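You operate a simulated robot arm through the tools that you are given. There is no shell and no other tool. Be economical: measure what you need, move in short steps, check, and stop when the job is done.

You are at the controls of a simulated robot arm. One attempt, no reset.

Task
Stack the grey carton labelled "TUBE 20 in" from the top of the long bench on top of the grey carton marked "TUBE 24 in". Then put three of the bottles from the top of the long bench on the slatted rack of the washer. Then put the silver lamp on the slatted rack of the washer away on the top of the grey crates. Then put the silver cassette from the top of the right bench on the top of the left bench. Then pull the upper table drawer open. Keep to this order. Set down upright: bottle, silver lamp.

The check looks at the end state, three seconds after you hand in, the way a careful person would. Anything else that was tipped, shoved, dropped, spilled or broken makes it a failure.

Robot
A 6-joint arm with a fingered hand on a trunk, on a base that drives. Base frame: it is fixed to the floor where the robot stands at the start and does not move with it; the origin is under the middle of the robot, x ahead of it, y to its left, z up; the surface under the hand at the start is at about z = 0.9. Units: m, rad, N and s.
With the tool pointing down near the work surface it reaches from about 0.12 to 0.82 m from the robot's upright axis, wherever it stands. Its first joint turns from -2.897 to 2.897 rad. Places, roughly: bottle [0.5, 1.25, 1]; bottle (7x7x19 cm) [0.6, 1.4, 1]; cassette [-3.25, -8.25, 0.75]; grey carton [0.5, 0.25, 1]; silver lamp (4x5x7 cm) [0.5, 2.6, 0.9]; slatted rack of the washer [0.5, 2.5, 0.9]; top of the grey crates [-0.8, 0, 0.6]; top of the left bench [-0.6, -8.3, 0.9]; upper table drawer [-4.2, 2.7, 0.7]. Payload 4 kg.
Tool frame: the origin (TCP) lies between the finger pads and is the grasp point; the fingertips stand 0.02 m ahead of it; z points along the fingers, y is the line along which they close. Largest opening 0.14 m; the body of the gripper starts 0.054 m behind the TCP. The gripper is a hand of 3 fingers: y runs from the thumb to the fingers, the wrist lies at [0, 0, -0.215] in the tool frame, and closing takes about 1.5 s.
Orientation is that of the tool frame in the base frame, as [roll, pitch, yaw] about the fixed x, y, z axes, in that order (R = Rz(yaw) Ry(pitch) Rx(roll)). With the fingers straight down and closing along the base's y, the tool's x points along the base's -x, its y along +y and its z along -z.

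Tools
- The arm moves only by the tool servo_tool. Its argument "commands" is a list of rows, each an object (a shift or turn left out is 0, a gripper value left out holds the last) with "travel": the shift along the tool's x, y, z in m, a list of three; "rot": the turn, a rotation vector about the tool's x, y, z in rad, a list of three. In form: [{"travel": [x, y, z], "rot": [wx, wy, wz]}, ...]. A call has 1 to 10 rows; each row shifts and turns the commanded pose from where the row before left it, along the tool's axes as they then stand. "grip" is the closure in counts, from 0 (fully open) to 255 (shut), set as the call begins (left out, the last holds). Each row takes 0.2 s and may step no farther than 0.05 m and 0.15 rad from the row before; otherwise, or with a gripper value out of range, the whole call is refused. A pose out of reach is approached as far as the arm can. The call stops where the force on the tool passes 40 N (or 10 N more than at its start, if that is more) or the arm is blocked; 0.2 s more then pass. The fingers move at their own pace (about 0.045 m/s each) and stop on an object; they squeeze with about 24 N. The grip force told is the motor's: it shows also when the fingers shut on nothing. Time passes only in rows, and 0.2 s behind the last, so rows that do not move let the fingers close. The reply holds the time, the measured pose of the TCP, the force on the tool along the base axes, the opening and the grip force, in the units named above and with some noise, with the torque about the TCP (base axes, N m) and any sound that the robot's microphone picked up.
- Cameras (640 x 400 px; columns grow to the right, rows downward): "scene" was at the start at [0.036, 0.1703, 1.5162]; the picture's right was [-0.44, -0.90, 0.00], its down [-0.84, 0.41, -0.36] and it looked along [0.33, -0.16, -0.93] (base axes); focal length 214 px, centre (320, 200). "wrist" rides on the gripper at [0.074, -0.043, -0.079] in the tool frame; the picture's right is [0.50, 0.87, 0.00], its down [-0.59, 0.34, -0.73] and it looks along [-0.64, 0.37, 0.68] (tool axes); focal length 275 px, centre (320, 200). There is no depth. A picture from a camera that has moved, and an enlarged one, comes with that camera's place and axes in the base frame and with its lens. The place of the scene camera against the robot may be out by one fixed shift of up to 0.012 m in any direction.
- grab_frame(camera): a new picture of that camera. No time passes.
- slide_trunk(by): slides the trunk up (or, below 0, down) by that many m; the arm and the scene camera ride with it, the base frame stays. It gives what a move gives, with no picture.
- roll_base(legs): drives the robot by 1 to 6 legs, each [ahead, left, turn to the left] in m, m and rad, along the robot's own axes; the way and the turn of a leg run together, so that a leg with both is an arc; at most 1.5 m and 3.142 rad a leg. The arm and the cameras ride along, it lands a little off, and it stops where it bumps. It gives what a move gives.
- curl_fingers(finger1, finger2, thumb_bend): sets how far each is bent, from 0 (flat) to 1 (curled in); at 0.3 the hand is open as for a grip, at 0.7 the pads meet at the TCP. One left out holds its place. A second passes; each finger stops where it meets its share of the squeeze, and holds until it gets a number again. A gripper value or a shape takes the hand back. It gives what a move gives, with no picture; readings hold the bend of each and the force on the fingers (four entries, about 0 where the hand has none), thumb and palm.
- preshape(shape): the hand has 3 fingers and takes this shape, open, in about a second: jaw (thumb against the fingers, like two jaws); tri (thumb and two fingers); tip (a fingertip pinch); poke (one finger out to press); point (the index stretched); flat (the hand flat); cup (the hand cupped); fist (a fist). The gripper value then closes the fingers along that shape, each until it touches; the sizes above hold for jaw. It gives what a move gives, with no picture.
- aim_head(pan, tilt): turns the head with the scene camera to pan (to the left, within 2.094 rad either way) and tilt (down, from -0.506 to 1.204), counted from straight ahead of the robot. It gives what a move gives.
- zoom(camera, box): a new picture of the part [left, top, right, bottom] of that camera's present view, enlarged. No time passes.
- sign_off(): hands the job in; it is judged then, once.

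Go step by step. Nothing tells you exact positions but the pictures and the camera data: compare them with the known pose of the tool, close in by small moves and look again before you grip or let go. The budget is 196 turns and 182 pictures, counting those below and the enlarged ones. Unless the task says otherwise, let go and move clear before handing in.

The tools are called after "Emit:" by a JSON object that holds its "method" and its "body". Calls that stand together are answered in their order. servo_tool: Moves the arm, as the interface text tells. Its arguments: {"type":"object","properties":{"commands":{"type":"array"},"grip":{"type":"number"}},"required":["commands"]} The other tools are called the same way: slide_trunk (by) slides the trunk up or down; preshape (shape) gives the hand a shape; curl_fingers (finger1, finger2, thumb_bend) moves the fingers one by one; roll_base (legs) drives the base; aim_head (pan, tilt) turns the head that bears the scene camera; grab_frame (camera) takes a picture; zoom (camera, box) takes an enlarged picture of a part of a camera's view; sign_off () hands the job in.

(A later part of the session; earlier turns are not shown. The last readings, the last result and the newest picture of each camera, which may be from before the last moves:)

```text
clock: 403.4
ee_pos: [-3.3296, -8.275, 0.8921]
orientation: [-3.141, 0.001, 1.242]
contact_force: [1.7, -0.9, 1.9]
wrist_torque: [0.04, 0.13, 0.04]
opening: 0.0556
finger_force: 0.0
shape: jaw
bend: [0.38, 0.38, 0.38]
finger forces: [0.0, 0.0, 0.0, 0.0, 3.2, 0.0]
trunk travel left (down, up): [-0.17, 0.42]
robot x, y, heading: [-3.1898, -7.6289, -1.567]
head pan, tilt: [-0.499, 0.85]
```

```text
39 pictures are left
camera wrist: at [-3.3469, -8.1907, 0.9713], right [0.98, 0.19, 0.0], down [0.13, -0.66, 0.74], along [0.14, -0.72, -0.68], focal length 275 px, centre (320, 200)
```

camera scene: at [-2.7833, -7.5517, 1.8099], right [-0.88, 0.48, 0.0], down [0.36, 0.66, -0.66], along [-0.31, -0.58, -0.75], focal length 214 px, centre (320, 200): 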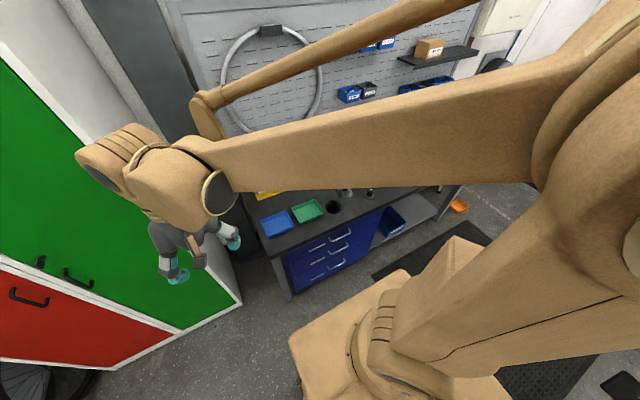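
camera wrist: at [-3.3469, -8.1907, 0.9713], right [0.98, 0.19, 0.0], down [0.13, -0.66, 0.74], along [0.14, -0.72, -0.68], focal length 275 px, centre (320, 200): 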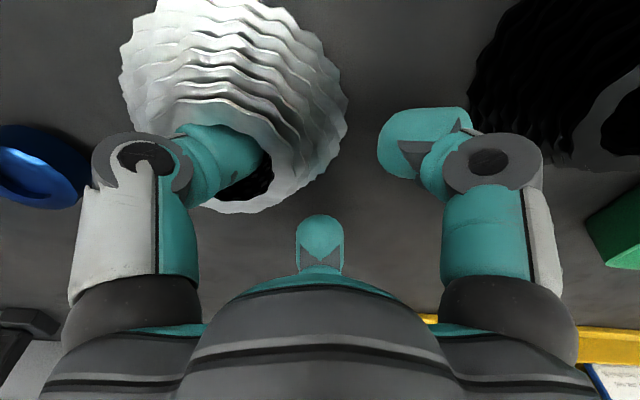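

The thumb is inside the hole. Closing to pinch the wall.

Emit:
{"method": "servo_tool", "body": {"commands": [{}, {}, {}, {}, {}, {}], "grip": 255}}

Emit:
{"method": "grab_frame", "body": {"camera": "wrist"}}

```text
clock: 404.8
ee_pos: [-3.3294, -8.2736, 0.8923]
orientation: [3.141, 0.002, 1.243]
contact_force: [-1.3, -0.5, 3.1]
wrist_torque: [-0.07, -0.14, 0.02]
opening: 0.0192
finger_force: 23.8
shape: jaw
bend: [0.72, 0.72, 0.43]
finger forces: [0.1, 0.0, 0.1, 0.0, 12.4, 0.1]
trunk travel left (down, up): [-0.17, 0.42]
robot x, y, heading: [-3.1951, -7.6316, -1.566]
head pan, tilt: [-0.499, 0.85]
```

```text
38 pictures are left
camera wrist: at [-3.3473, -8.1905, 0.9714], right [0.98, 0.19, 0.0], down [0.13, -0.66, 0.74], along [0.14, -0.72, -0.68], focal length 275 px, centre (320, 200)
```

wrist: 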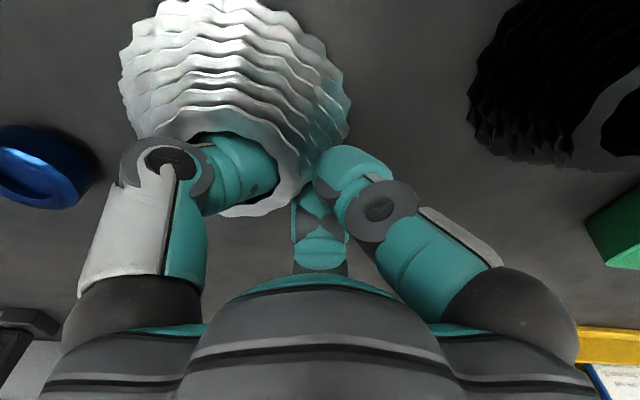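

The fingers met without touching the wall; the hand should be about 11 mm closer to the hole. I'll open slightly, shift and close again.

Emit:
{"method": "servo_tool", "body": {"commands": [{}, {}, {"travel": [0, -0.004, 0]}, {"travel": [0, -0.004, 0]}, {"travel": [0, -0.003, 0]}, {}], "grip": 182}}

Emit:
{"method": "servo_tool", "body": {"commands": [{}, {}, {}, {}, {}, {}], "grip": 255}}

Emit:
{"method": "grab_frame", "body": {"camera": "wrist"}}

```text
clock: 406.2
ee_pos: [-3.3396, -8.2703, 0.8918]
orientation: [3.141, 0.003, 1.243]
contact_force: [0.8, -1.1, 2.0]
wrist_torque: [0.06, 0.02, 0.01]
opening: 0.0395
finger_force: 0.0
shape: jaw
bend: [0.44, 0.44, 0.44]
finger forces: [0.0, 0.0, 0.0, 0.0, 1.6, 0.0]
trunk travel left (down, up): [-0.17, 0.42]
robot x, y, heading: [-3.1928, -7.6267, -1.565]
head pan, tilt: [-0.499, 0.85]
```

```text
clock: 407.6
ee_pos: [-3.3405, -8.2704, 0.8936]
orientation: [3.14, 0.003, 1.244]
contact_force: [-2.3, -3.0, 20.9]
wrist_torque: [-0.09, -0.06, -0.03]
opening: 0.0115
finger_force: 24.3
shape: jaw
bend: [0.71, 0.71, 0.49]
finger forces: [26.4, 26.7, 0.0, 0.0, 29.1, 0.0]
trunk travel left (down, up): [-0.17, 0.42]
robot x, y, heading: [-3.1901, -7.63, -1.568]
head pan, tilt: [-0.499, 0.85]
```

```text
37 pictures are left
camera wrist: at [-3.3575, -8.1862, 0.9721], right [0.98, 0.19, 0.0], down [0.13, -0.66, 0.74], along [0.14, -0.72, -0.68], focal length 275 px, centre (320, 200)
```

wrist: 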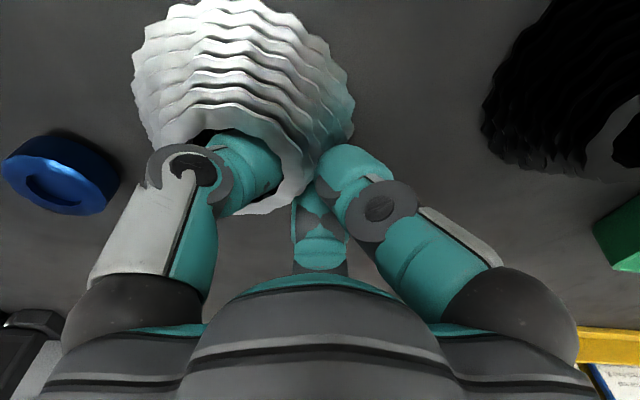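

A firm pinch now (26/27/29 N). Lifting slowly.

Emit:
{"method": "servo_tool", "body": {"commands": [{"travel": [0, 0, -0.003]}, {"travel": [0, 0, -0.005]}, {"travel": [0, 0, -0.01]}, {"travel": [0, 0, -0.02]}, {}]}}

Emit:
{"method": "grab_frame", "body": {"camera": "wrist"}}

```text
clock: 408.8
ee_pos: [-3.3393, -8.2715, 0.9298]
orientation: [3.14, 0.002, 1.244]
contact_force: [0.4, -0.3, -2.5]
wrist_torque: [-0.03, -0.12, 0.0]
opening: 0.0091
finger_force: 24.1
shape: jaw
bend: [0.72, 0.71, 0.5]
finger forces: [0.0, 0.0, 0.1, 0.1, 22.2, 0.1]
trunk travel left (down, up): [-0.17, 0.42]
robot x, y, heading: [-3.1892, -7.6307, -1.565]
head pan, tilt: [-0.499, 0.85]
```

```text
36 pictures are left
camera wrist: at [-3.3578, -8.1874, 1.0088], right [0.98, 0.19, 0.0], down [0.13, -0.66, 0.74], along [0.14, -0.72, -0.68], focal length 275 px, centre (320, 200)
```

wrist: 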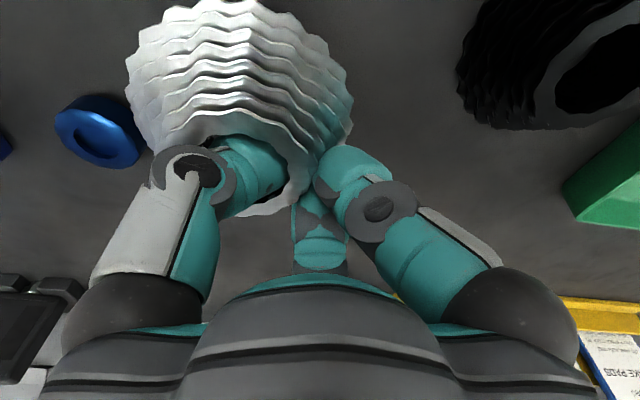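

It's lifted and holding. I'll raise it further and retract, then check.

Emit:
{"method": "servo_tool", "body": {"commands": [{"travel": [0, 0, -0.03]}, {"travel": [0, 0, -0.03]}, {"travel": [0, 0, -0.03]}, {"travel": [0, 0, -0.03]}, {"travel": [0.036, 0.005, 0]}, {"travel": [0.036, 0.005, 0]}, {"travel": [0.036, 0.005, 0]}, {"travel": [0.036, 0.005, 0]}, {"travel": [0.036, 0.005, 0]}, {"travel": [0.036, 0.005, 0]}]}}

Emit:
{"method": "servo_tool", "body": {"commands": [{"travel": [0.036, 0.005, 0]}, {"travel": [0.036, 0.005, 0]}, {"travel": [0.036, 0.005, 0]}, {}]}}

Emit:
{"method": "grab_frame", "body": {"camera": "wrist"}}

```text
clock: 411.0
ee_pos: [-3.2415, -8.0758, 1.0509]
orientation: [3.138, 0.002, 1.243]
contact_force: [-0.4, 1.3, -2.4]
wrist_torque: [-0.05, -0.07, -0.01]
opening: 0.0092
finger_force: 23.8
shape: jaw
bend: [0.72, 0.71, 0.5]
finger forces: [0.1, 0.0, 0.0, 0.1, 21.4, 0.1]
trunk travel left (down, up): [-0.17, 0.42]
robot x, y, heading: [-3.1884, -7.6272, -1.563]
head pan, tilt: [-0.499, 0.85]
```

```text
clock: 412.0
ee_pos: [-3.1932, -7.978, 1.0494]
orientation: [3.141, 0.001, 1.24]
contact_force: [-0.3, -0.5, -2.4]
wrist_torque: [-0.04, -0.11, -0.02]
opening: 0.0091
finger_force: 23.9
shape: jaw
bend: [0.72, 0.71, 0.51]
finger forces: [0.0, 0.0, 0.0, 0.0, 21.3, 0.1]
trunk travel left (down, up): [-0.17, 0.42]
robot x, y, heading: [-3.1861, -7.6271, -1.565]
head pan, tilt: [-0.499, 0.85]
```

```text
35 pictures are left
camera wrist: at [-3.2103, -7.8939, 1.1284], right [0.98, 0.19, 0.0], down [0.13, -0.66, 0.74], along [0.14, -0.72, -0.68], focal length 275 px, centre (320, 200)
```

wrist: 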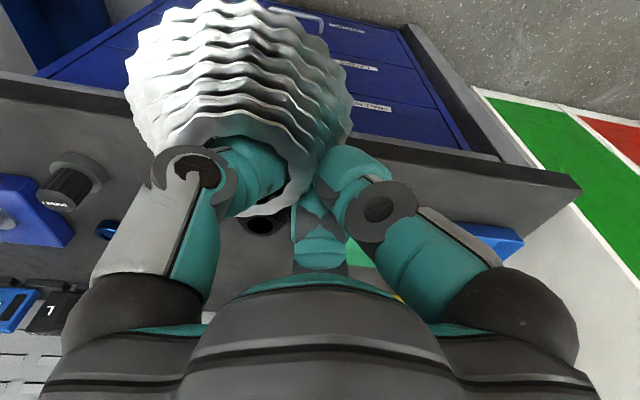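

Stable. I'll back off slightly and drive left past the lockers to the left bench.

Emit:
{"method": "roll_base", "body": {"legs": [[-0.1, 0, 0], [0, 1.1, 0], [0, 1.05, 0]]}}

Emit:
{"method": "aim_head", "body": {"pan": 0.35, "tilt": 0.75}}

Emit:
{"method": "grab_frame", "body": {"camera": "scene"}}

```text
clock: 423.4
ee_pos: [-1.042, -7.8703, 1.049]
orientation: [-3.141, 0.002, 1.241]
contact_force: [0.1, -1.4, -2.5]
wrist_torque: [-0.02, -0.09, -0.02]
opening: 0.0091
finger_force: 24.5
shape: jaw
bend: [0.72, 0.71, 0.51]
finger forces: [0.1, 0.0, 0.1, 0.0, 21.1, 0.0]
trunk travel left (down, up): [-0.17, 0.42]
robot x, y, heading: [-1.0402, -7.5208, -1.568]
head pan, tilt: [-0.499, 0.85]
```

```text
clock: 424.6
ee_pos: [-1.0427, -7.8708, 1.0482]
orientation: [3.14, 0.002, 1.241]
contact_force: [-0.2, 0.5, -2.4]
wrist_torque: [0.0, -0.11, -0.01]
opening: 0.0091
finger_force: 24.0
shape: jaw
bend: [0.72, 0.71, 0.51]
finger forces: [0.0, 0.1, 0.0, 0.1, 21.0, 0.0]
trunk travel left (down, up): [-0.17, 0.42]
robot x, y, heading: [-1.0421, -7.5245, -1.566]
head pan, tilt: [0.351, 0.75]
```

```text
34 pictures are left
camera scene: at [-0.8169, -7.5744, 1.5679], right [-0.94, -0.35, 0.0], down [-0.24, 0.64, -0.73], along [0.25, -0.69, -0.68], focal length 214 px, centre (320, 200)
```

scene: 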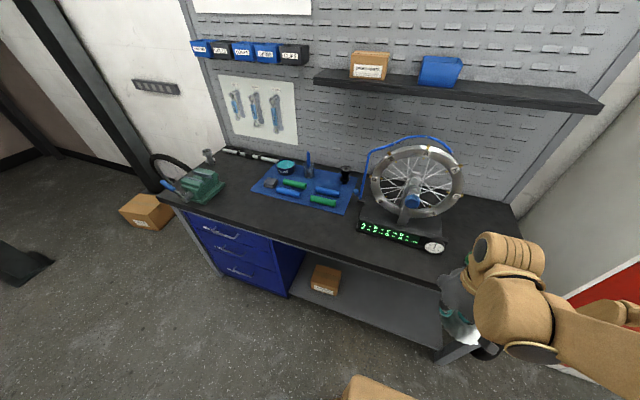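

There's a clear strip in front of the tool mat, around (−0.62, −8.10). I'll shift the base left 0.3 m and bring the cassette above it.

Emit:
{"method": "roll_base", "body": {"legs": [[0, 0.3, 0]]}}

Emit:
{"method": "servo_tool", "body": {"commands": [{"travel": [-0.0289, 0.036, 0]}, {"travel": [-0.0289, 0.036, 0]}, {"travel": [-0.0289, 0.036, 0]}, {"travel": [-0.0289, 0.036, 0]}, {"travel": [-0.0289, 0.036, 0]}, {"travel": [-0.0289, 0.036, 0]}, {}]}}

Emit:
{"method": "grab_frame", "body": {"camera": "wrist"}}

Emit:
{"method": "aim_head", "body": {"pan": 0.0, "tilt": 0.9}}

Emit:
{"method": "grab_frame", "body": {"camera": "scene"}}

```text
clock: 426.6
ee_pos: [-0.7399, -7.8689, 1.0493]
orientation: [3.142, 0.002, 1.244]
contact_force: [-0.2, -0.2, -2.4]
wrist_torque: [-0.04, -0.09, 0.02]
opening: 0.0089
finger_force: 23.8
shape: jaw
bend: [0.72, 0.71, 0.51]
finger forces: [0.1, 0.0, 0.0, 0.0, 21.0, 0.0]
trunk travel left (down, up): [-0.17, 0.42]
robot x, y, heading: [-0.7405, -7.5214, -1.567]
head pan, tilt: [0.351, 0.75]
```

```text
clock: 428.2
ee_pos: [-0.5912, -8.1024, 1.0509]
orientation: [3.14, 0.0, 1.245]
contact_force: [0.3, 0.4, -3.4]
wrist_torque: [-0.04, -0.1, -0.01]
opening: 0.0091
finger_force: 24.2
shape: jaw
bend: [0.72, 0.71, 0.51]
finger forces: [0.0, 0.0, 0.0, 0.1, 20.8, 0.0]
trunk travel left (down, up): [-0.17, 0.42]
robot x, y, heading: [-0.7394, -7.5209, -1.566]
head pan, tilt: [0.351, 0.75]
```

```text
33 pictures are left
camera wrist: at [-0.6099, -8.0198, 1.1298], right [0.98, 0.2, 0.0], down [0.13, -0.66, 0.74], along [0.14, -0.72, -0.68], focal length 275 px, centre (320, 200)
```

wrist: 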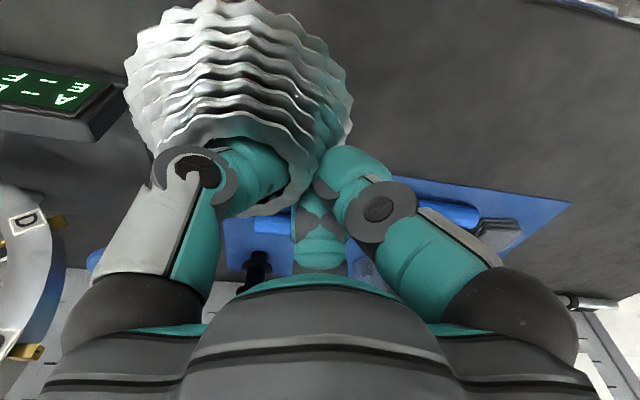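

```text
clock: 429.1
ee_pos: [-0.5929, -8.103, 1.0504]
orientation: [-3.141, 0.002, 1.245]
contact_force: [-0.6, -0.1, -2.4]
wrist_torque: [-0.03, -0.08, 0.01]
opening: 0.0091
finger_force: 23.9
shape: jaw
bend: [0.72, 0.71, 0.51]
finger forces: [0.0, 0.0, 0.0, 0.0, 20.7, 0.0]
trunk travel left (down, up): [-0.17, 0.42]
robot x, y, heading: [-0.7438, -7.5172, -1.566]
head pan, tilt: [0.0, 0.901]
```

```text
32 pictures are left
camera scene: at [-0.5443, -7.5706, 1.556], right [-1.0, -0.01, 0.0], down [-0.01, 0.78, -0.62], along [0.0, -0.62, -0.78], focal length 214 px, centre (320, 200)
```

scene: 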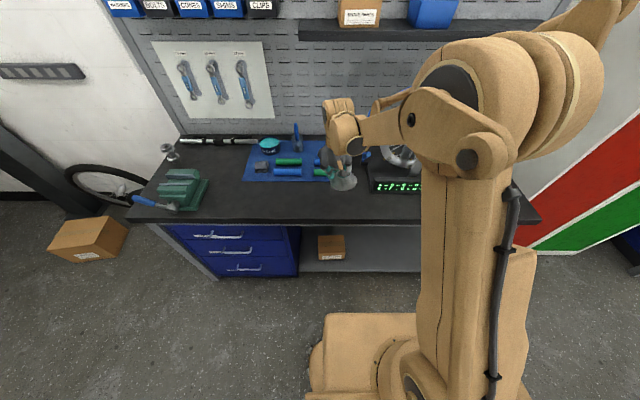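

The strip below is clear. I'll nudge 2 cm toward +x for more clearance to the display, then lower.

Emit:
{"method": "servo_tool", "body": {"commands": [{"travel": [0.0065, 0.0189, 0]}, {"travel": [0, 0, 0.04]}, {"travel": [0, 0, 0.04]}, {"travel": [0, 0, 0.03]}, {"travel": [0, 0, 0.02]}, {"travel": [0, 0, 0.008]}, {}]}}

Emit:
{"method": "servo_tool", "body": {"commands": [{"travel": [0, 0, 0.004]}, {}]}}

Emit:
{"method": "servo_tool", "body": {"commands": [{"travel": [0, 0, 0.003]}, {}]}}

Emit:
{"method": "zoom", "body": {"camera": "scene", "box": [280, 120, 420, 240]}}

```text
clock: 430.7
ee_pos: [-0.5717, -8.104, 0.9103]
orientation: [-3.141, 0.002, 1.244]
contact_force: [-0.2, 0.1, -3.0]
wrist_torque: [-0.01, -0.09, 0.03]
opening: 0.0091
finger_force: 24.0
shape: jaw
bend: [0.72, 0.72, 0.51]
finger forces: [0.0, 0.0, 0.1, 0.0, 20.2, 0.0]
trunk travel left (down, up): [-0.17, 0.42]
robot x, y, heading: [-0.7425, -7.5181, -1.566]
head pan, tilt: [0.0, 0.901]
```

```text
clock: 431.3
ee_pos: [-0.5733, -8.1018, 0.9076]
orientation: [-3.141, 0.003, 1.246]
contact_force: [-0.6, -0.3, -2.1]
wrist_torque: [-0.04, -0.15, -0.01]
opening: 0.009
finger_force: 24.0
shape: jaw
bend: [0.72, 0.72, 0.51]
finger forces: [0.0, 0.1, 0.1, 0.0, 20.3, 0.0]
trunk travel left (down, up): [-0.17, 0.42]
robot x, y, heading: [-0.7393, -7.5196, -1.563]
head pan, tilt: [0.0, 0.901]
```

```text
clock: 431.9
ee_pos: [-0.5732, -8.1029, 0.9049]
orientation: [3.141, 0.002, 1.244]
contact_force: [-0.1, -0.7, -3.2]
wrist_torque: [-0.03, -0.07, -0.01]
opening: 0.0091
finger_force: 23.7
shape: jaw
bend: [0.72, 0.72, 0.51]
finger forces: [0.0, 0.1, 0.0, 0.0, 20.3, 0.1]
trunk travel left (down, up): [-0.17, 0.42]
robot x, y, heading: [-0.7405, -7.5205, -1.561]
head pan, tilt: [0.0, 0.901]
```

```text
3.33 times, centred on (350, 180) of scene
camera zoom: at [-0.5443, -7.5706, 1.556], right [-1.0, -0.01, 0.0], down [-0.01, 0.78, -0.62], along [0.0, -0.62, -0.78], focal length 715 px, centre (220, 267)
```

zoom: 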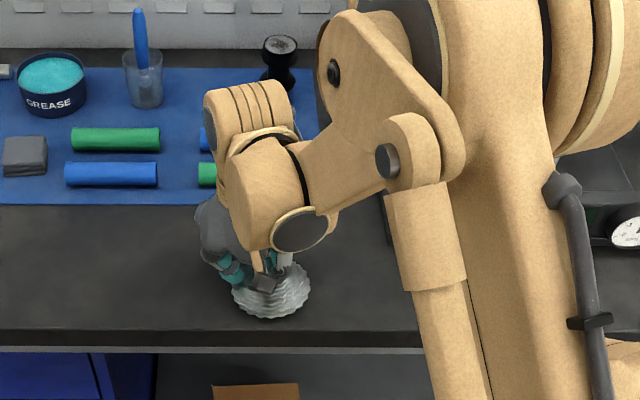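

Good position, clear of the mat and the front edge. A few more small steps to contact.

Emit:
{"method": "servo_tool", "body": {"commands": [{"travel": [0, 0, 0.004]}, {}]}}

Emit:
{"method": "servo_tool", "body": {"commands": [{"travel": [0, 0, 0.003]}, {}]}}

Emit:
{"method": "servo_tool", "body": {"commands": [{"travel": [0, 0, 0.003]}, {}]}}

Emit:
{"method": "servo_tool", "body": {"commands": [{"travel": [0, 0, 0.002]}, {}]}}

```text
clock: 432.5
ee_pos: [-0.5722, -8.1039, 0.8995]
orientation: [3.141, 0.003, 1.244]
contact_force: [0.6, 1.0, -2.9]
wrist_torque: [-0.03, -0.14, -0.03]
opening: 0.0088
finger_force: 24.0
shape: jaw
bend: [0.72, 0.72, 0.51]
finger forces: [0.0, 0.0, 0.0, 0.1, 20.3, 0.0]
trunk travel left (down, up): [-0.17, 0.42]
robot x, y, heading: [-0.7391, -7.5197, -1.563]
head pan, tilt: [0.0, 0.901]
```

```text
clock: 433.1
ee_pos: [-0.5703, -8.1028, 0.897]
orientation: [-3.141, 0.002, 1.244]
contact_force: [-0.4, 0.6, -2.7]
wrist_torque: [-0.03, -0.09, -0.03]
opening: 0.009
finger_force: 23.8
shape: jaw
bend: [0.72, 0.72, 0.51]
finger forces: [0.0, 0.0, 0.0, 0.1, 20.3, 0.1]
trunk travel left (down, up): [-0.17, 0.42]
robot x, y, heading: [-0.7386, -7.5252, -1.562]
head pan, tilt: [0.0, 0.901]
```

```text
clock: 433.7
ee_pos: [-0.5718, -8.103, 0.8944]
orientation: [3.14, 0.003, 1.243]
contact_force: [-2.0, -1.1, 14.9]
wrist_torque: [-0.11, -0.21, 0.01]
opening: 0.0089
finger_force: 23.8
shape: jaw
bend: [0.72, 0.71, 0.51]
finger forces: [0.0, 0.0, 0.0, 0.0, 23.1, 0.0]
trunk travel left (down, up): [-0.17, 0.42]
robot x, y, heading: [-0.7404, -7.518, -1.57]
head pan, tilt: [0.0, 0.901]
```

```text
clock: 434.3
ee_pos: [-0.5739, -8.1027, 0.8935]
orientation: [3.139, 0.002, 1.245]
contact_force: [-3.0, -5.8, 33.2]
wrist_torque: [-0.14, -0.14, -0.07]
opening: 0.0082
finger_force: 24.1
shape: jaw
bend: [0.71, 0.71, 0.51]
finger forces: [42.3, 0.0, 0.1, 0.1, 26.5, 0.0]
trunk travel left (down, up): [-0.17, 0.42]
robot x, y, heading: [-0.7422, -7.5224, -1.562]
head pan, tilt: [0.0, 0.901]
```

Contact. Ease off 2 mm, open a little (thumb stays clear inside the hole), then lift straight out.

Emit:
{"method": "servo_tool", "body": {"commands": [{"travel": [0, 0, -0.002]}, {}]}}

Emit:
{"method": "servo_tool", "body": {"commands": [{}, {}, {}, {}, {}], "grip": 180}}

Emit:
{"method": "grab_frame", "body": {"camera": "wrist"}}

```text
clock: 434.9
ee_pos: [-0.5726, -8.1026, 0.8942]
orientation: [3.14, 0.001, 1.243]
contact_force: [-2.3, 1.4, 9.6]
wrist_torque: [-0.03, -0.06, -0.01]
opening: 0.0083
finger_force: 24.0
shape: jaw
bend: [0.72, 0.71, 0.51]
finger forces: [0.1, 0.1, 0.0, 0.1, 23.5, 0.0]
trunk travel left (down, up): [-0.17, 0.42]
robot x, y, heading: [-0.7398, -7.5232, -1.564]
head pan, tilt: [0.0, 0.901]
```

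```text
clock: 436.1
ee_pos: [-0.5722, -8.1017, 0.8947]
orientation: [3.141, 0.002, 1.244]
contact_force: [0.1, -0.4, -0.6]
wrist_torque: [0.02, 0.03, 0.01]
opening: 0.0409
finger_force: 0.0
shape: jaw
bend: [0.44, 0.44, 0.43]
finger forces: [0.1, 0.0, 0.1, 0.0, 0.0, 0.0]
trunk travel left (down, up): [-0.17, 0.42]
robot x, y, heading: [-0.7408, -7.5213, -1.567]
head pan, tilt: [0.0, 0.901]
```

```text
30 pictures are left
camera wrist: at [-0.5897, -8.0196, 0.974], right [0.98, 0.2, 0.0], down [0.13, -0.66, 0.74], along [0.14, -0.72, -0.68], focal length 275 px, centre (320, 200)
```

wrist: 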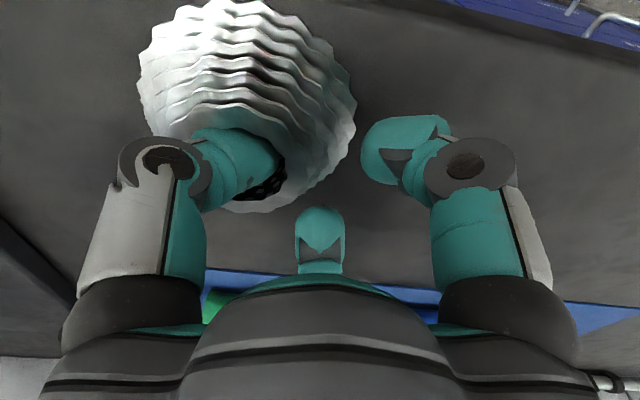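

Released and sitting flat. Lifting straight up, then retracting.

Emit:
{"method": "servo_tool", "body": {"commands": [{"travel": [0, 0, -0.01]}, {"travel": [0, 0, -0.02]}, {"travel": [0, 0, -0.03]}, {"travel": [0, 0, -0.04]}, {"travel": [0, 0, -0.04]}, {"travel": [0.035, -0.03, 0]}, {"travel": [0.035, -0.03, 0]}, {"travel": [0.035, -0.03, 0]}, {"travel": [0.035, -0.03, 0]}, {"travel": [0.035, -0.03, 0]}]}}

Emit:
{"method": "zoom", "body": {"camera": "scene", "box": [240, 120, 440, 240]}}

```text
clock: 438.3
ee_pos: [-0.6586, -7.8867, 1.0365]
orientation: [3.138, 0.001, 1.244]
contact_force: [0.7, 0.1, 0.0]
wrist_torque: [0.0, 0.01, 0.01]
opening: 0.0406
finger_force: 0.0
shape: jaw
bend: [0.44, 0.44, 0.43]
finger forces: [0.0, 0.1, 0.0, 0.0, 0.1, 0.0]
trunk travel left (down, up): [-0.17, 0.42]
robot x, y, heading: [-0.7397, -7.5207, -1.562]
head pan, tilt: [0.0, 0.901]
```

```text
3.20 times, centred on (340, 180) of scene
camera zoom: at [-0.5449, -7.5687, 1.5561], right [-1.0, -0.01, 0.0], down [0.0, 0.78, -0.62], along [0.0, -0.62, -0.78], focal length 686 px, centre (256, 264)
```

zoom: 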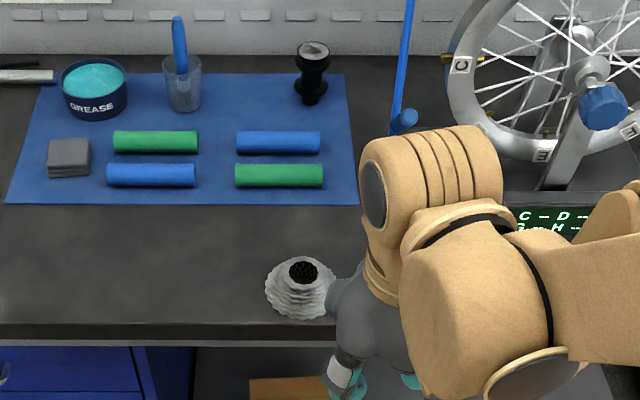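

The cassette rests on the left bench. Now back to the drawer table, retracing the known path in reverse.

Emit:
{"method": "roll_base", "body": {"legs": [[0, -0.85, 0], [0, -0.82, 0], [-0.9, 0, 0], [-0.87, 0, 0]]}}

Emit:
{"method": "roll_base", "body": {"legs": [[-0.85, -0.95, 0], [-1.0, -0.6, 0], [-0.9, -0.5, 0], [0, -1.4, 0]]}}

```text
clock: 455.2
ee_pos: [-2.3348, -6.1337, 1.0357]
orientation: [3.141, 0.002, 1.254]
contact_force: [-0.5, -0.2, -0.1]
wrist_torque: [-0.05, 0.0, -0.03]
opening: 0.041
finger_force: 0.0
shape: jaw
bend: [0.44, 0.44, 0.43]
finger forces: [0.0, 0.0, 0.0, 0.0, 0.0, 0.0]
trunk travel left (down, up): [-0.17, 0.42]
robot x, y, heading: [-2.423, -5.7666, -1.554]
head pan, tilt: [0.0, 0.901]
```

```text
clock: 478.7
ee_pos: [-5.8052, -3.4028, 1.0371]
orientation: [3.14, 0.001, 1.243]
contact_force: [-0.5, 0.3, 0.1]
wrist_torque: [0.01, 0.01, -0.01]
opening: 0.0406
finger_force: 0.0
shape: jaw
bend: [0.44, 0.44, 0.43]
finger forces: [0.0, 0.1, 0.1, 0.0, 0.1, 0.0]
trunk travel left (down, up): [-0.17, 0.42]
robot x, y, heading: [-5.8862, -3.0312, -1.567]
head pan, tilt: [0.0, 0.901]
```

Turn around here in the open, then drive north up the west aisle.

Emit:
{"method": "roll_base", "body": {"legs": [[0, 0, 3.137], [1.45, 0, 0], [1.45, 0, 0], [1.4, 0, 0]]}}

Emit:
{"method": "aim_head", "body": {"pan": -0.5, "tilt": 0.45}}

Emit:
{"method": "grab_frame", "body": {"camera": "scene"}}

```text
clock: 504.2
ee_pos: [-5.9022, 1.1531, 1.0348]
orientation: [3.139, -0.001, -1.868]
contact_force: [-1.0, -0.2, -0.5]
wrist_torque: [0.01, -0.11, -0.06]
opening: 0.0411
finger_force: 0.1
shape: jaw
bend: [0.44, 0.44, 0.43]
finger forces: [0.0, 0.0, 0.1, 0.0, 0.1, 0.1]
trunk travel left (down, up): [-0.17, 0.42]
robot x, y, heading: [-5.8084, 0.7893, 1.607]
head pan, tilt: [0.0, 0.901]
stopped in leg 4: the robot was blocked; the commanded pose is now the measured one
```

```text
clock: 505.2
ee_pos: [-5.8984, 1.1536, 1.035]
orientation: [3.138, 0.0, -1.868]
contact_force: [0.6, -0.8, -0.8]
wrist_torque: [-0.02, 0.01, -0.03]
opening: 0.0412
finger_force: 0.1
shape: jaw
bend: [0.44, 0.44, 0.43]
finger forces: [0.1, 0.0, 0.0, 0.0, 0.1, 0.0]
trunk travel left (down, up): [-0.17, 0.42]
robot x, y, heading: [-5.8124, 0.7898, 1.611]
head pan, tilt: [-0.499, 0.45]
```

```text
28 pictures are left
camera scene: at [-5.9515, 0.8462, 1.5944], right [0.9, -0.44, 0.0], down [-0.19, -0.39, -0.9], along [0.4, 0.81, -0.44], focal length 214 px, centre (320, 200)
```

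scene: 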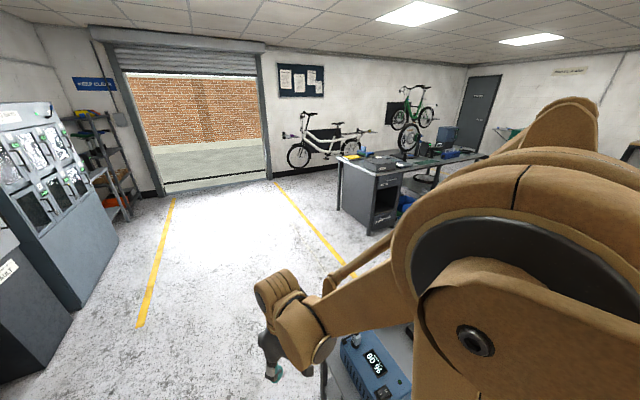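

The base was stopped beside the small table. I'll back off, move away from it to the left, and inspect.

Emit:
{"method": "roll_base", "body": {"legs": [[-0.15, 0, 0], [0, 0.35, -0.036]]}}

Emit:
{"method": "aim_head", "body": {"pan": -0.9, "tilt": 0.7}}

Emit:
{"method": "grab_frame", "body": {"camera": "scene"}}

```text
clock: 508.4
ee_pos: [-6.2309, 0.9994, 1.036]
orientation: [3.138, 0.001, -1.903]
contact_force: [0.1, 0.6, -0.3]
wrist_torque: [0.0, 0.01, -0.01]
opening: 0.0411
finger_force: 0.0
shape: jaw
bend: [0.44, 0.44, 0.43]
finger forces: [0.1, 0.0, 0.0, 0.0, 0.1, 0.1]
trunk travel left (down, up): [-0.17, 0.42]
robot x, y, heading: [-6.1561, 0.6268, 1.578]
head pan, tilt: [-0.499, 0.45]
```

```text
clock: 509.3
ee_pos: [-6.2297, 0.9985, 1.0356]
orientation: [3.137, 0.0, -1.903]
contact_force: [0.5, -0.2, 0.0]
wrist_torque: [0.01, -0.01, 0.0]
opening: 0.041
finger_force: 0.2
shape: jaw
bend: [0.44, 0.44, 0.43]
finger forces: [0.0, 0.1, 0.0, 0.0, 0.0, 0.0]
trunk travel left (down, up): [-0.17, 0.42]
robot x, y, heading: [-6.1528, 0.6295, 1.575]
head pan, tilt: [-0.901, 0.7]
```

```text
27 pictures are left
camera scene: at [-6.2713, 0.6651, 1.5723], right [0.62, -0.78, 0.0], down [-0.5, -0.4, -0.77], along [0.6, 0.48, -0.64], focal length 214 px, centre (320, 200)
```

scene: 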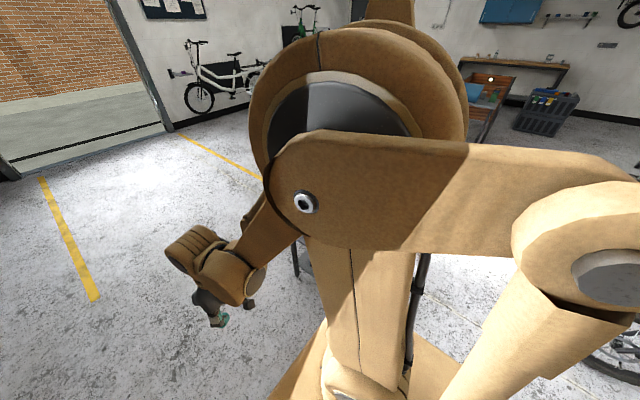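

The drawers are on the desk's south face near (−4.2, 2.6). I'll go north to y ≈ 2.05 and then sidestep east to stand in front of them.

Emit:
{"method": "roll_base", "body": {"legs": [[1.42, 0, 0], [0, -1.0, 0], [0, -1.1, 0]]}}

Emit:
{"method": "aim_head", "body": {"pan": 0.1, "tilt": 0.95}}

Emit:
{"method": "grab_frame", "body": {"camera": "scene"}}

Emit:
{"method": "grab_frame", "body": {"camera": "wrist"}}

```text
clock: 526.2
ee_pos: [-4.1314, 2.3795, 1.0353]
orientation: [3.139, -0.001, -1.91]
contact_force: [0.2, 0.4, -0.1]
wrist_torque: [0.01, -0.03, 0.0]
opening: 0.0413
finger_force: 0.0
shape: jaw
bend: [0.44, 0.44, 0.43]
finger forces: [0.0, 0.1, 0.0, 0.0, 0.0, 0.0]
trunk travel left (down, up): [-0.17, 0.42]
robot x, y, heading: [-4.0559, 2.0068, 1.564]
head pan, tilt: [-0.901, 0.7]
```

```text
clock: 527.5
ee_pos: [-4.1312, 2.378, 1.0354]
orientation: [3.138, 0.0, -1.911]
contact_force: [0.2, -0.2, 1.0]
wrist_torque: [0.0, 0.02, -0.05]
opening: 0.0411
finger_force: 0.0
shape: jaw
bend: [0.44, 0.44, 0.43]
finger forces: [0.0, 0.0, 0.0, 0.0, 0.0, 0.0]
trunk travel left (down, up): [-0.17, 0.42]
robot x, y, heading: [-4.0526, 2.008, 1.568]
head pan, tilt: [0.099, 0.949]
```

```text
26 pictures are left
camera scene: at [-4.2483, 2.0644, 1.5524], right [1.0, 0.1, 0.0], down [0.08, -0.81, -0.58], along [-0.06, 0.58, -0.81], focal length 214 px, centre (320, 200)
```

scene: 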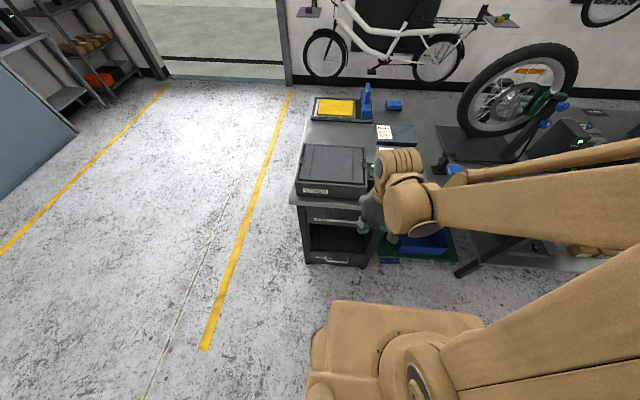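

```text
25 pictures are left
camera wrist: at [-4.1161, 2.2931, 1.1151], right [-0.98, -0.18, 0.0], down [-0.12, 0.67, 0.74], along [-0.14, 0.72, -0.68], focal length 275 px, centre (320, 200)
```

wrist: 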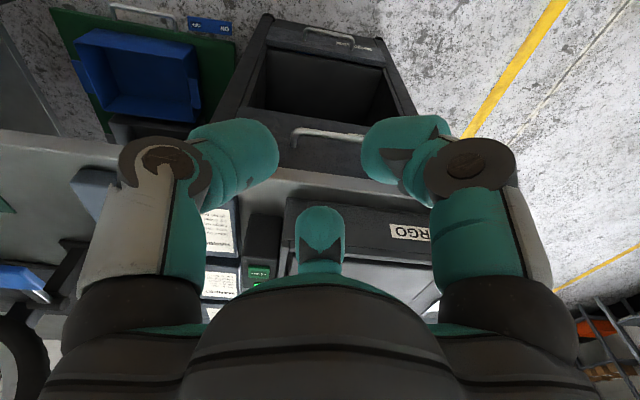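

I can see the upper drawer's bar handle just under the desk top, an open bay, and a lower drawer. I'll zoom for the handle geometry.

Emit:
{"method": "zoom", "body": {"camera": "scene", "box": [280, 180, 400, 280]}}

Emit:
{"method": "zoom", "body": {"camera": "wrist", "box": [220, 0, 460, 200]}}

```text
4.00 times, centred on (340, 230) of scene
camera zoom: at [-4.2483, 2.0644, 1.5524], right [1.0, 0.1, 0.0], down [0.08, -0.81, -0.58], along [-0.06, 0.58, -0.81], focal length 858 px, centre (240, 80)
```

zoom: 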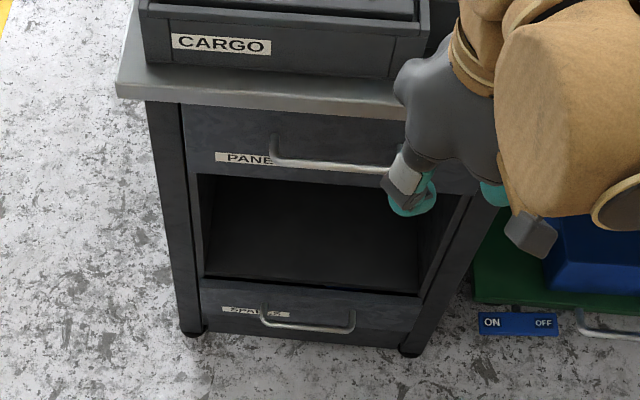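

```text
2.00 times, centred on (340, 100) of wrist
camera zoom: at [-4.1161, 2.2931, 1.1151], right [-0.98, -0.18, 0.0], down [-0.12, 0.67, 0.74], along [-0.14, 0.72, -0.68], focal length 551 px, centre (280, 400)
```

zoom: 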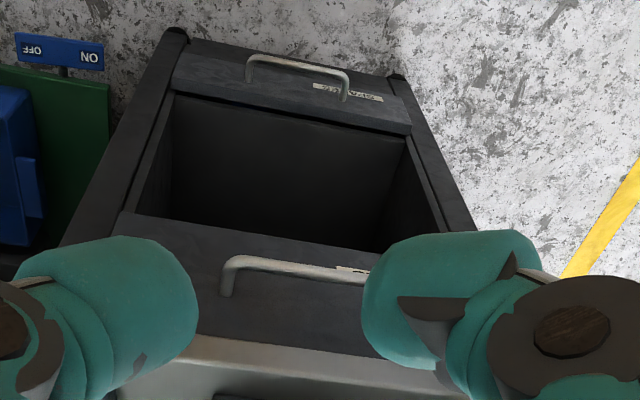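

The handle bar runs x −4.257…−4.127 at y ≈ 2.576, z ≈ 0.682, under the desk overhang. I'll approach it horizontally with the fingers closing vertically. First I'll shift the base right so the handle is ahead-left, and lower the trunk.

Emit:
{"method": "roll_base", "body": {"legs": [[0, -0.3, 0.003]]}}

Emit:
{"method": "slide_trunk", "body": {"by": -0.1}}

Emit:
{"method": "servo_tool", "body": {"commands": [{"travel": [0.04, 0, 0], "rot": [0, 0, 0.1367]}, {"rot": [0, 0, 0.1367]}, {"rot": [0, 0, 0.1367]}, {"rot": [0, 0, 0.1367]}, {"rot": [0, 0, 0.1367]}, {"rot": [0, 0, 0.1367]}, {"rot": [0, 0, 0.1367]}, {"rot": [0, 0, 0.1367]}, {"rot": [0, 0, 0.1367]}]}}

```text
clock: 529.5
ee_pos: [-3.8319, 2.3765, 1.0353]
orientation: [3.136, 0.0, -1.91]
contact_force: [-0.3, 0.2, 0.9]
wrist_torque: [0.02, 0.01, -0.02]
opening: 0.0412
finger_force: 0.0
shape: jaw
bend: [0.44, 0.44, 0.43]
finger forces: [0.1, 0.0, 0.0, 0.0, 0.0, 0.0]
trunk travel left (down, up): [-0.17, 0.42]
robot x, y, heading: [-3.7536, 2.0034, 1.571]
head pan, tilt: [0.099, 0.949]
```

```text
clock: 530.9
ee_pos: [-3.8314, 2.3769, 0.9363]
orientation: [3.138, -0.002, -1.909]
contact_force: [-0.5, 0.2, -0.8]
wrist_torque: [0.02, -0.03, 0.0]
opening: 0.0412
finger_force: 0.0
shape: jaw
bend: [0.44, 0.44, 0.43]
finger forces: [0.1, 0.1, 0.0, 0.0, 0.0, 0.0]
trunk travel left (down, up): [-0.07, 0.52]
robot x, y, heading: [-3.7585, 2.0048, 1.562]
head pan, tilt: [0.099, 0.949]
```

```text
clock: 532.9
ee_pos: [-3.8457, 2.3387, 0.9363]
orientation: [-3.141, -0.004, -3.141]
contact_force: [-0.2, 0.2, -0.2]
wrist_torque: [-0.02, -0.04, 0.0]
opening: 0.0411
finger_force: 0.0
shape: jaw
bend: [0.44, 0.44, 0.43]
finger forces: [0.0, 0.1, 0.1, 0.0, 0.0, 0.0]
trunk travel left (down, up): [-0.07, 0.52]
robot x, y, heading: [-3.7566, 2.0076, 1.569]
head pan, tilt: [0.099, 0.949]
```

Orientation is set. Now I'll slide left in front of the handle, then tilt the hand to horizontal.

Emit:
{"method": "servo_tool", "body": {"commands": [{"travel": [0.0485, -0.009, 0]}, {"travel": [0.0485, -0.009, 0]}, {"travel": [0.0485, -0.009, 0]}, {"travel": [0.0485, -0.009, 0]}, {"travel": [0.0485, -0.009, 0]}, {"travel": [0.0485, -0.009, 0]}, {"travel": [0.0485, -0.009, 0]}]}}

Emit:
{"method": "servo_tool", "body": {"commands": [{"rot": [-0.15, 0, 0]}, {"rot": [-0.15, 0, 0]}, {"rot": [-0.15, 0, 0]}, {"rot": [-0.15, 0, 0]}, {"rot": [-0.15, 0, 0]}]}}

Emit:
{"method": "servo_tool", "body": {"commands": [{"rot": [-0.15, 0, 0]}, {"rot": [-0.15, 0, 0]}, {"rot": [-0.15, 0, 0]}, {"rot": [-0.15, 0, 0]}, {"rot": [-0.15, 0, 0]}, {"rot": [-0.07, 0, 0]}]}}

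Emit:
{"method": "aim_head", "body": {"pan": 0.35, "tilt": 0.85}}

Emit:
{"method": "grab_frame", "body": {"camera": "scene"}}

```text
clock: 534.5
ee_pos: [-4.1872, 2.2749, 0.9373]
orientation: [3.141, -0.002, -3.138]
contact_force: [-0.3, 0.1, 0.0]
wrist_torque: [0.01, 0.01, 0.0]
opening: 0.0412
finger_force: 0.0
shape: jaw
bend: [0.44, 0.43, 0.43]
finger forces: [0.1, 0.0, 0.0, 0.0, 0.0, 0.1]
trunk travel left (down, up): [-0.07, 0.52]
robot x, y, heading: [-3.7573, 2.0072, 1.57]
head pan, tilt: [0.099, 0.949]
```

```text
clock: 535.7
ee_pos: [-4.1856, 2.2751, 0.9374]
orientation: [2.388, -0.002, -3.139]
contact_force: [0.1, -0.3, -0.4]
wrist_torque: [0.01, -0.05, -0.03]
opening: 0.0408
finger_force: 0.0
shape: jaw
bend: [0.44, 0.43, 0.43]
finger forces: [0.1, 0.0, 0.0, 0.0, 0.1, 0.0]
trunk travel left (down, up): [-0.07, 0.52]
robot x, y, heading: [-3.7574, 2.0071, 1.565]
head pan, tilt: [0.099, 0.949]
```

```text
clock: 537.1
ee_pos: [-4.2206, 2.2778, 0.9682]
orientation: [1.57, -0.004, -3.141]
contact_force: [-0.2, 0.0, 0.3]
wrist_torque: [0.03, 0.01, -0.02]
opening: 0.0409
finger_force: 0.1
shape: jaw
bend: [0.43, 0.43, 0.43]
finger forces: [0.0, 0.0, 0.0, 0.0, 0.0, 0.0]
out of reach, approached as far as the arm can: row 4, 5, 6
trunk travel left (down, up): [-0.07, 0.52]
robot x, y, heading: [-3.7566, 2.0032, 1.569]
head pan, tilt: [0.099, 0.949]
```

```text
clock: 537.8
ee_pos: [-4.2212, 2.2777, 0.967]
orientation: [1.573, -0.004, 3.141]
contact_force: [0.0, 0.7, -1.1]
wrist_torque: [-0.02, 0.03, 0.0]
opening: 0.041
finger_force: 0.0
shape: jaw
bend: [0.43, 0.43, 0.43]
finger forces: [0.0, 0.1, 0.0, 0.1, 0.0, 0.0]
trunk travel left (down, up): [-0.07, 0.52]
robot x, y, heading: [-3.7555, 2.0039, 1.567]
head pan, tilt: [0.351, 0.85]
```

```text
22 pictures are left
camera scene: at [-3.9693, 2.0644, 1.4599], right [0.94, 0.34, 0.0], down [0.26, -0.71, -0.66], along [-0.22, 0.62, -0.75], focal length 214 px, centre (320, 200)
```

scene: 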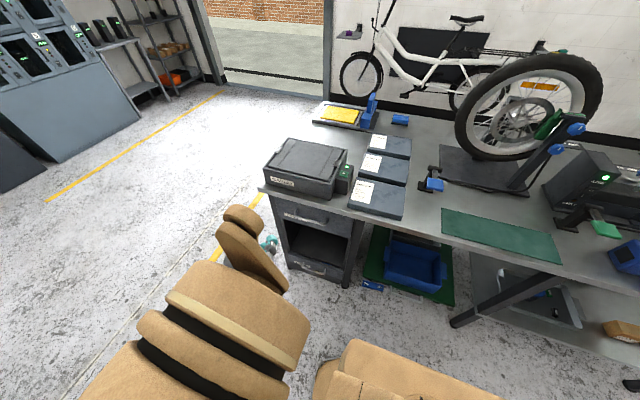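

The hand is horizontal, facing the drawer. I'll bring it down and forward to just short of the handle.

Emit:
{"method": "servo_tool", "body": {"commands": [{"travel": [0, -0.03, 0.03]}, {"travel": [0, -0.04, 0.03]}, {"travel": [0, -0.04, 0.03]}, {"travel": [0, -0.04, 0.03]}, {"travel": [0, -0.04, 0.03]}, {"travel": [0, -0.04, 0.03]}, {}]}}

Emit:
{"method": "grab_frame", "body": {"camera": "scene"}}

Emit:
{"method": "grab_frame", "body": {"camera": "wrist"}}

```text
clock: 539.4
ee_pos: [-4.2567, 2.4618, 0.7824]
orientation: [1.572, -0.002, -3.138]
contact_force: [-0.6, 0.1, -0.3]
wrist_torque: [-0.04, 0.04, 0.03]
opening: 0.0409
finger_force: 0.0
shape: jaw
bend: [0.43, 0.43, 0.43]
finger forces: [0.1, 0.0, 0.0, 0.0, 0.1, 0.0]
out of reach, approached as far as the arm can: row 1, 2, 3, 4, 6
trunk travel left (down, up): [-0.07, 0.52]
robot x, y, heading: [-3.7563, 2.0026, 1.571]
head pan, tilt: [0.351, 0.85]
```

```text
21 pictures are left
camera scene: at [-3.9693, 2.0647, 1.4599], right [0.94, 0.34, 0.0], down [0.26, -0.71, -0.66], along [-0.22, 0.62, -0.75], focal length 214 px, centre (320, 200)
```

scene: 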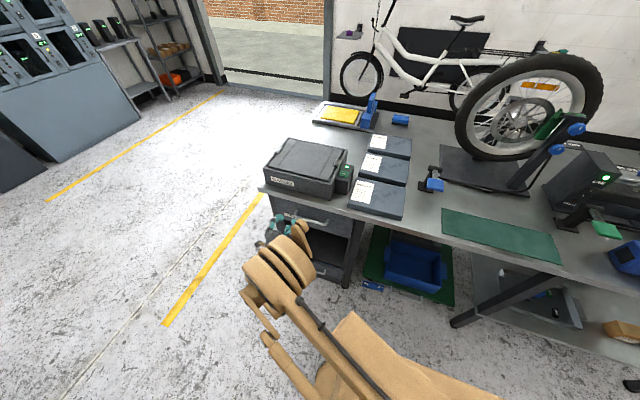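

```text
20 pictures are left
camera wrist: at [-4.3316, 2.3829, 0.7415], right [-0.5, 0.0, 0.87], down [0.59, -0.73, 0.34], along [0.64, 0.68, 0.36], focal length 275 px, centre (320, 200)
```

wrist: 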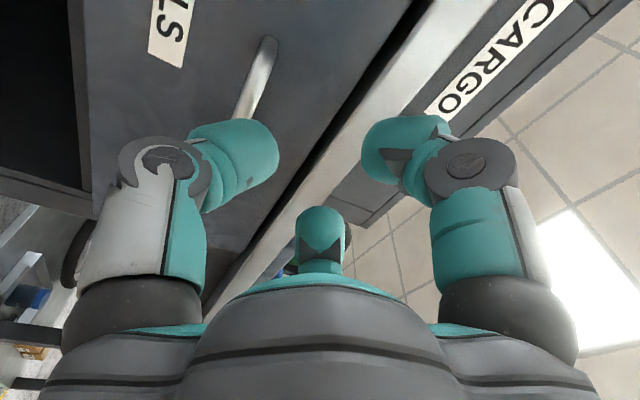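

The arm can't quite hold a fully horizontal tool this low. I'll tilt the hand back about 25° (still clears the overhang) and shift the base a little farther right.

Emit:
{"method": "servo_tool", "body": {"commands": [{"travel": [0, 0.02, -0.03], "rot": [0.15, 0, 0]}, {"travel": [0, 0.02, -0.03], "rot": [0.15, 0, 0]}, {"rot": [0.15, 0, 0]}, {}]}}

Emit:
{"method": "roll_base", "body": {"legs": [[0, -0.1, 0]]}}

Emit:
{"method": "servo_tool", "body": {"commands": [{"travel": [0.025, 0, 0]}, {"travel": [0.025, 0, 0]}, {"travel": [0.025, 0, 0]}, {}]}}

```text
clock: 540.4
ee_pos: [-4.2566, 2.4051, 0.8274]
orientation: [2.024, -0.004, -3.139]
contact_force: [-0.2, 0.5, -0.2]
wrist_torque: [0.03, -0.01, 0.01]
opening: 0.0412
finger_force: 0.1
shape: jaw
bend: [0.43, 0.43, 0.43]
finger forces: [0.0, 0.0, 0.0, 0.1, 0.0, 0.0]
trunk travel left (down, up): [-0.07, 0.52]
robot x, y, heading: [-3.7585, 2.0034, 1.567]
head pan, tilt: [0.351, 0.85]
```

```text
clock: 541.6
ee_pos: [-4.155, 2.4057, 0.828]
orientation: [2.02, -0.004, -3.14]
contact_force: [-0.6, 0.1, -0.5]
wrist_torque: [0.02, 0.0, 0.01]
opening: 0.0409
finger_force: 0.0
shape: jaw
bend: [0.43, 0.43, 0.43]
finger forces: [0.1, 0.1, 0.0, 0.1, 0.0, 0.1]
trunk travel left (down, up): [-0.07, 0.52]
robot x, y, heading: [-3.6564, 2.0057, 1.569]
head pan, tilt: [0.351, 0.85]
```

```text
clock: 542.6
ee_pos: [-4.2311, 2.405, 0.8282]
orientation: [2.022, -0.004, -3.141]
contact_force: [0.1, 0.0, 0.4]
wrist_torque: [0.02, 0.03, 0.03]
opening: 0.0411
finger_force: 0.2
shape: jaw
bend: [0.43, 0.43, 0.43]
finger forces: [0.1, 0.0, 0.0, 0.0, 0.1, 0.0]
trunk travel left (down, up): [-0.07, 0.52]
robot x, y, heading: [-3.6587, 2.0024, 1.561]
head pan, tilt: [0.351, 0.85]
```

The arm tracks properly now. Moving to the pre-grasp point 5 cm short of the bar with a slightly wider opening, then look.

Emit:
{"method": "servo_tool", "body": {"commands": [{"travel": [-0.0098, -0.0133, 0.0398]}, {"travel": [-0.0098, -0.0133, 0.0398]}, {"travel": [-0.0098, -0.0133, 0.0398]}, {"travel": [-0.0098, -0.0132, 0.0398]}, {}], "grip": 140}}

Emit:
{"method": "grab_frame", "body": {"camera": "wrist"}}

Emit:
{"method": "zoom", "body": {"camera": "scene", "box": [230, 170, 350, 290]}}

```text
clock: 543.6
ee_pos: [-4.1984, 2.5112, 0.7181]
orientation: [2.022, -0.004, -3.127]
contact_force: [1.3, -15.4, -4.2]
wrist_torque: [0.25, -0.03, -0.25]
opening: 0.062
finger_force: 0.2
shape: jaw
bend: [0.37, 0.37, 0.35]
finger forces: [5.0, 10.9, 0.0, 0.0, 0.0, 0.0]
out of reach, approached as far as the arm can: row 4
trunk travel left (down, up): [-0.07, 0.52]
robot x, y, heading: [-3.6595, 2.0038, 1.572]
head pan, tilt: [0.351, 0.85]
stopped in row 5: the force on the tool passed its limit at 54 N (the readings are from after the stop); the commanded pose is now the measured one
```

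```text
19 pictures are left
camera wrist: at [-4.2725, 2.4197, 0.7145], right [-0.5, 0.37, 0.78], down [0.6, -0.5, 0.62], along [0.63, 0.78, 0.03], focal length 275 px, centre (320, 200)
```

wrist: 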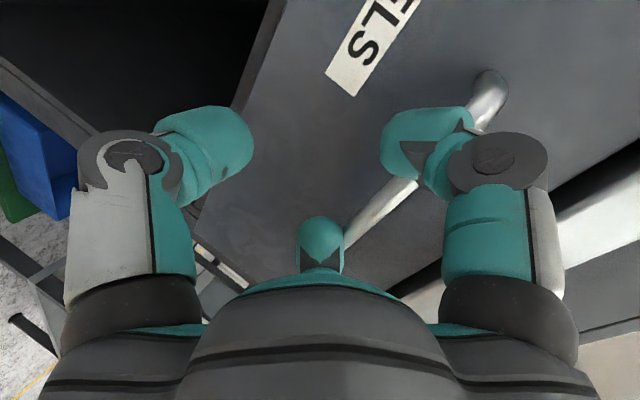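

```text
3.33 times, centred on (290, 230) of scene
camera zoom: at [-3.8684, 2.0614, 1.4599], right [0.94, 0.34, 0.0], down [0.26, -0.7, -0.66], along [-0.23, 0.62, -0.75], focal length 715 px, centre (420, 100)
```

zoom: 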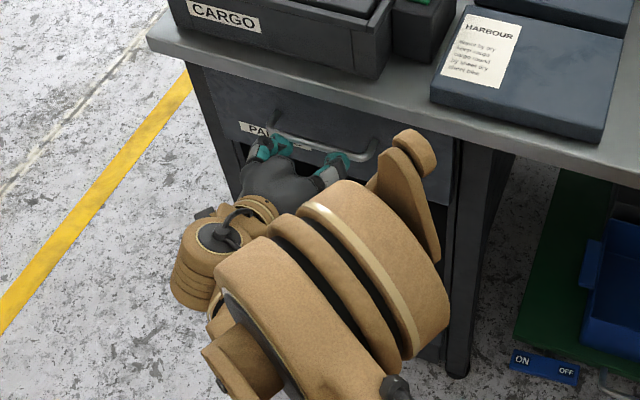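

Both fingertips met the bar early: it's nearer and higher than estimated, around y 2.545, z 0.725. I'll back off, raise the hand so the fingers pass above the bar, open a bit more and look.

Emit:
{"method": "servo_tool", "body": {"commands": [{"travel": [0, 0, -0.03]}, {"travel": [0, 0.025, 0.004]}, {}, {}], "grip": 100}}

Emit:
{"method": "grab_frame", "body": {"camera": "wrist"}}

```text
clock: 544.6
ee_pos: [-4.1981, 2.5007, 0.7519]
orientation: [2.024, -0.003, -3.131]
contact_force: [0.4, -0.4, -0.9]
wrist_torque: [0.04, 0.03, -0.03]
opening: 0.0846
finger_force: 0.1
shape: jaw
bend: [0.3, 0.3, 0.29]
finger forces: [0.1, 0.0, 0.0, 0.0, 0.0, 0.0]
trunk travel left (down, up): [-0.07, 0.52]
robot x, y, heading: [-3.6569, 2.0007, 1.573]
head pan, tilt: [0.351, 0.85]
```

```text
17 pictures are left
camera wrist: at [-4.2713, 2.4102, 0.7486], right [-0.5, 0.37, 0.78], down [0.6, -0.51, 0.62], along [0.63, 0.78, 0.03], focal length 275 px, centre (320, 200)
```

wrist: 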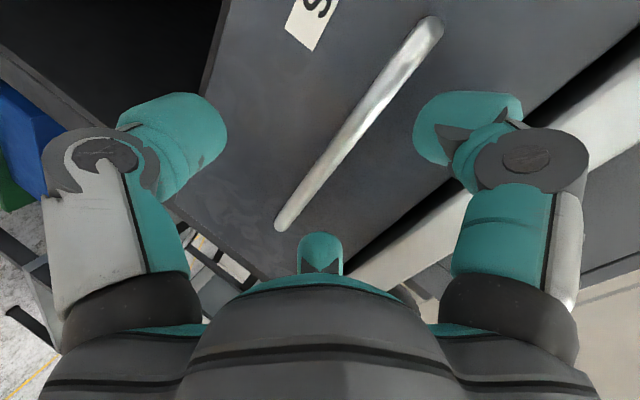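

The bar is between the thumb and fingers but a bit close to the fingers. I'll raise 13 mm and advance.

Emit:
{"method": "servo_tool", "body": {"commands": [{"travel": [0, 0.013, 0]}, {"travel": [0, 0, 0.012]}, {"travel": [0, 0, 0.012]}, {"travel": [0, 0, 0.01]}, {}]}}

Emit:
{"method": "grab_frame", "body": {"camera": "wrist"}}

```text
clock: 545.8
ee_pos: [-4.1987, 2.5367, 0.7478]
orientation: [2.023, -0.005, -3.13]
contact_force: [0.9, -4.1, -0.6]
wrist_torque: [0.06, 0.01, -0.22]
opening: 0.0844
finger_force: 0.0
shape: jaw
bend: [0.3, 0.3, 0.29]
finger forces: [0.0, 4.4, 0.0, 0.1, 0.0, 0.0]
trunk travel left (down, up): [-0.07, 0.52]
robot x, y, heading: [-3.6575, 2.0057, 1.569]
head pan, tilt: [0.351, 0.85]
```

```text
16 pictures are left
camera wrist: at [-4.2722, 2.4455, 0.7452], right [-0.5, 0.37, 0.78], down [0.6, -0.51, 0.62], along [0.63, 0.78, 0.03], focal length 275 px, centre (320, 200)
```

wrist: 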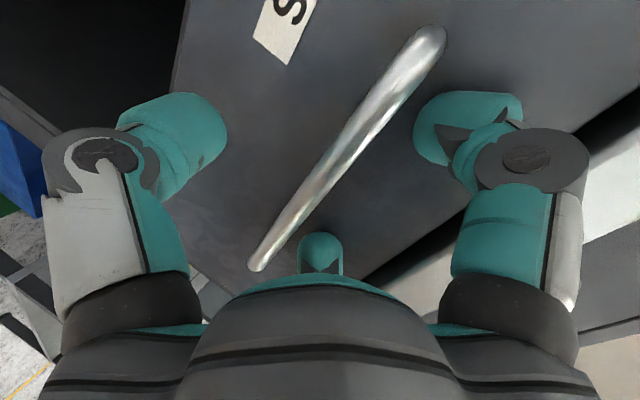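

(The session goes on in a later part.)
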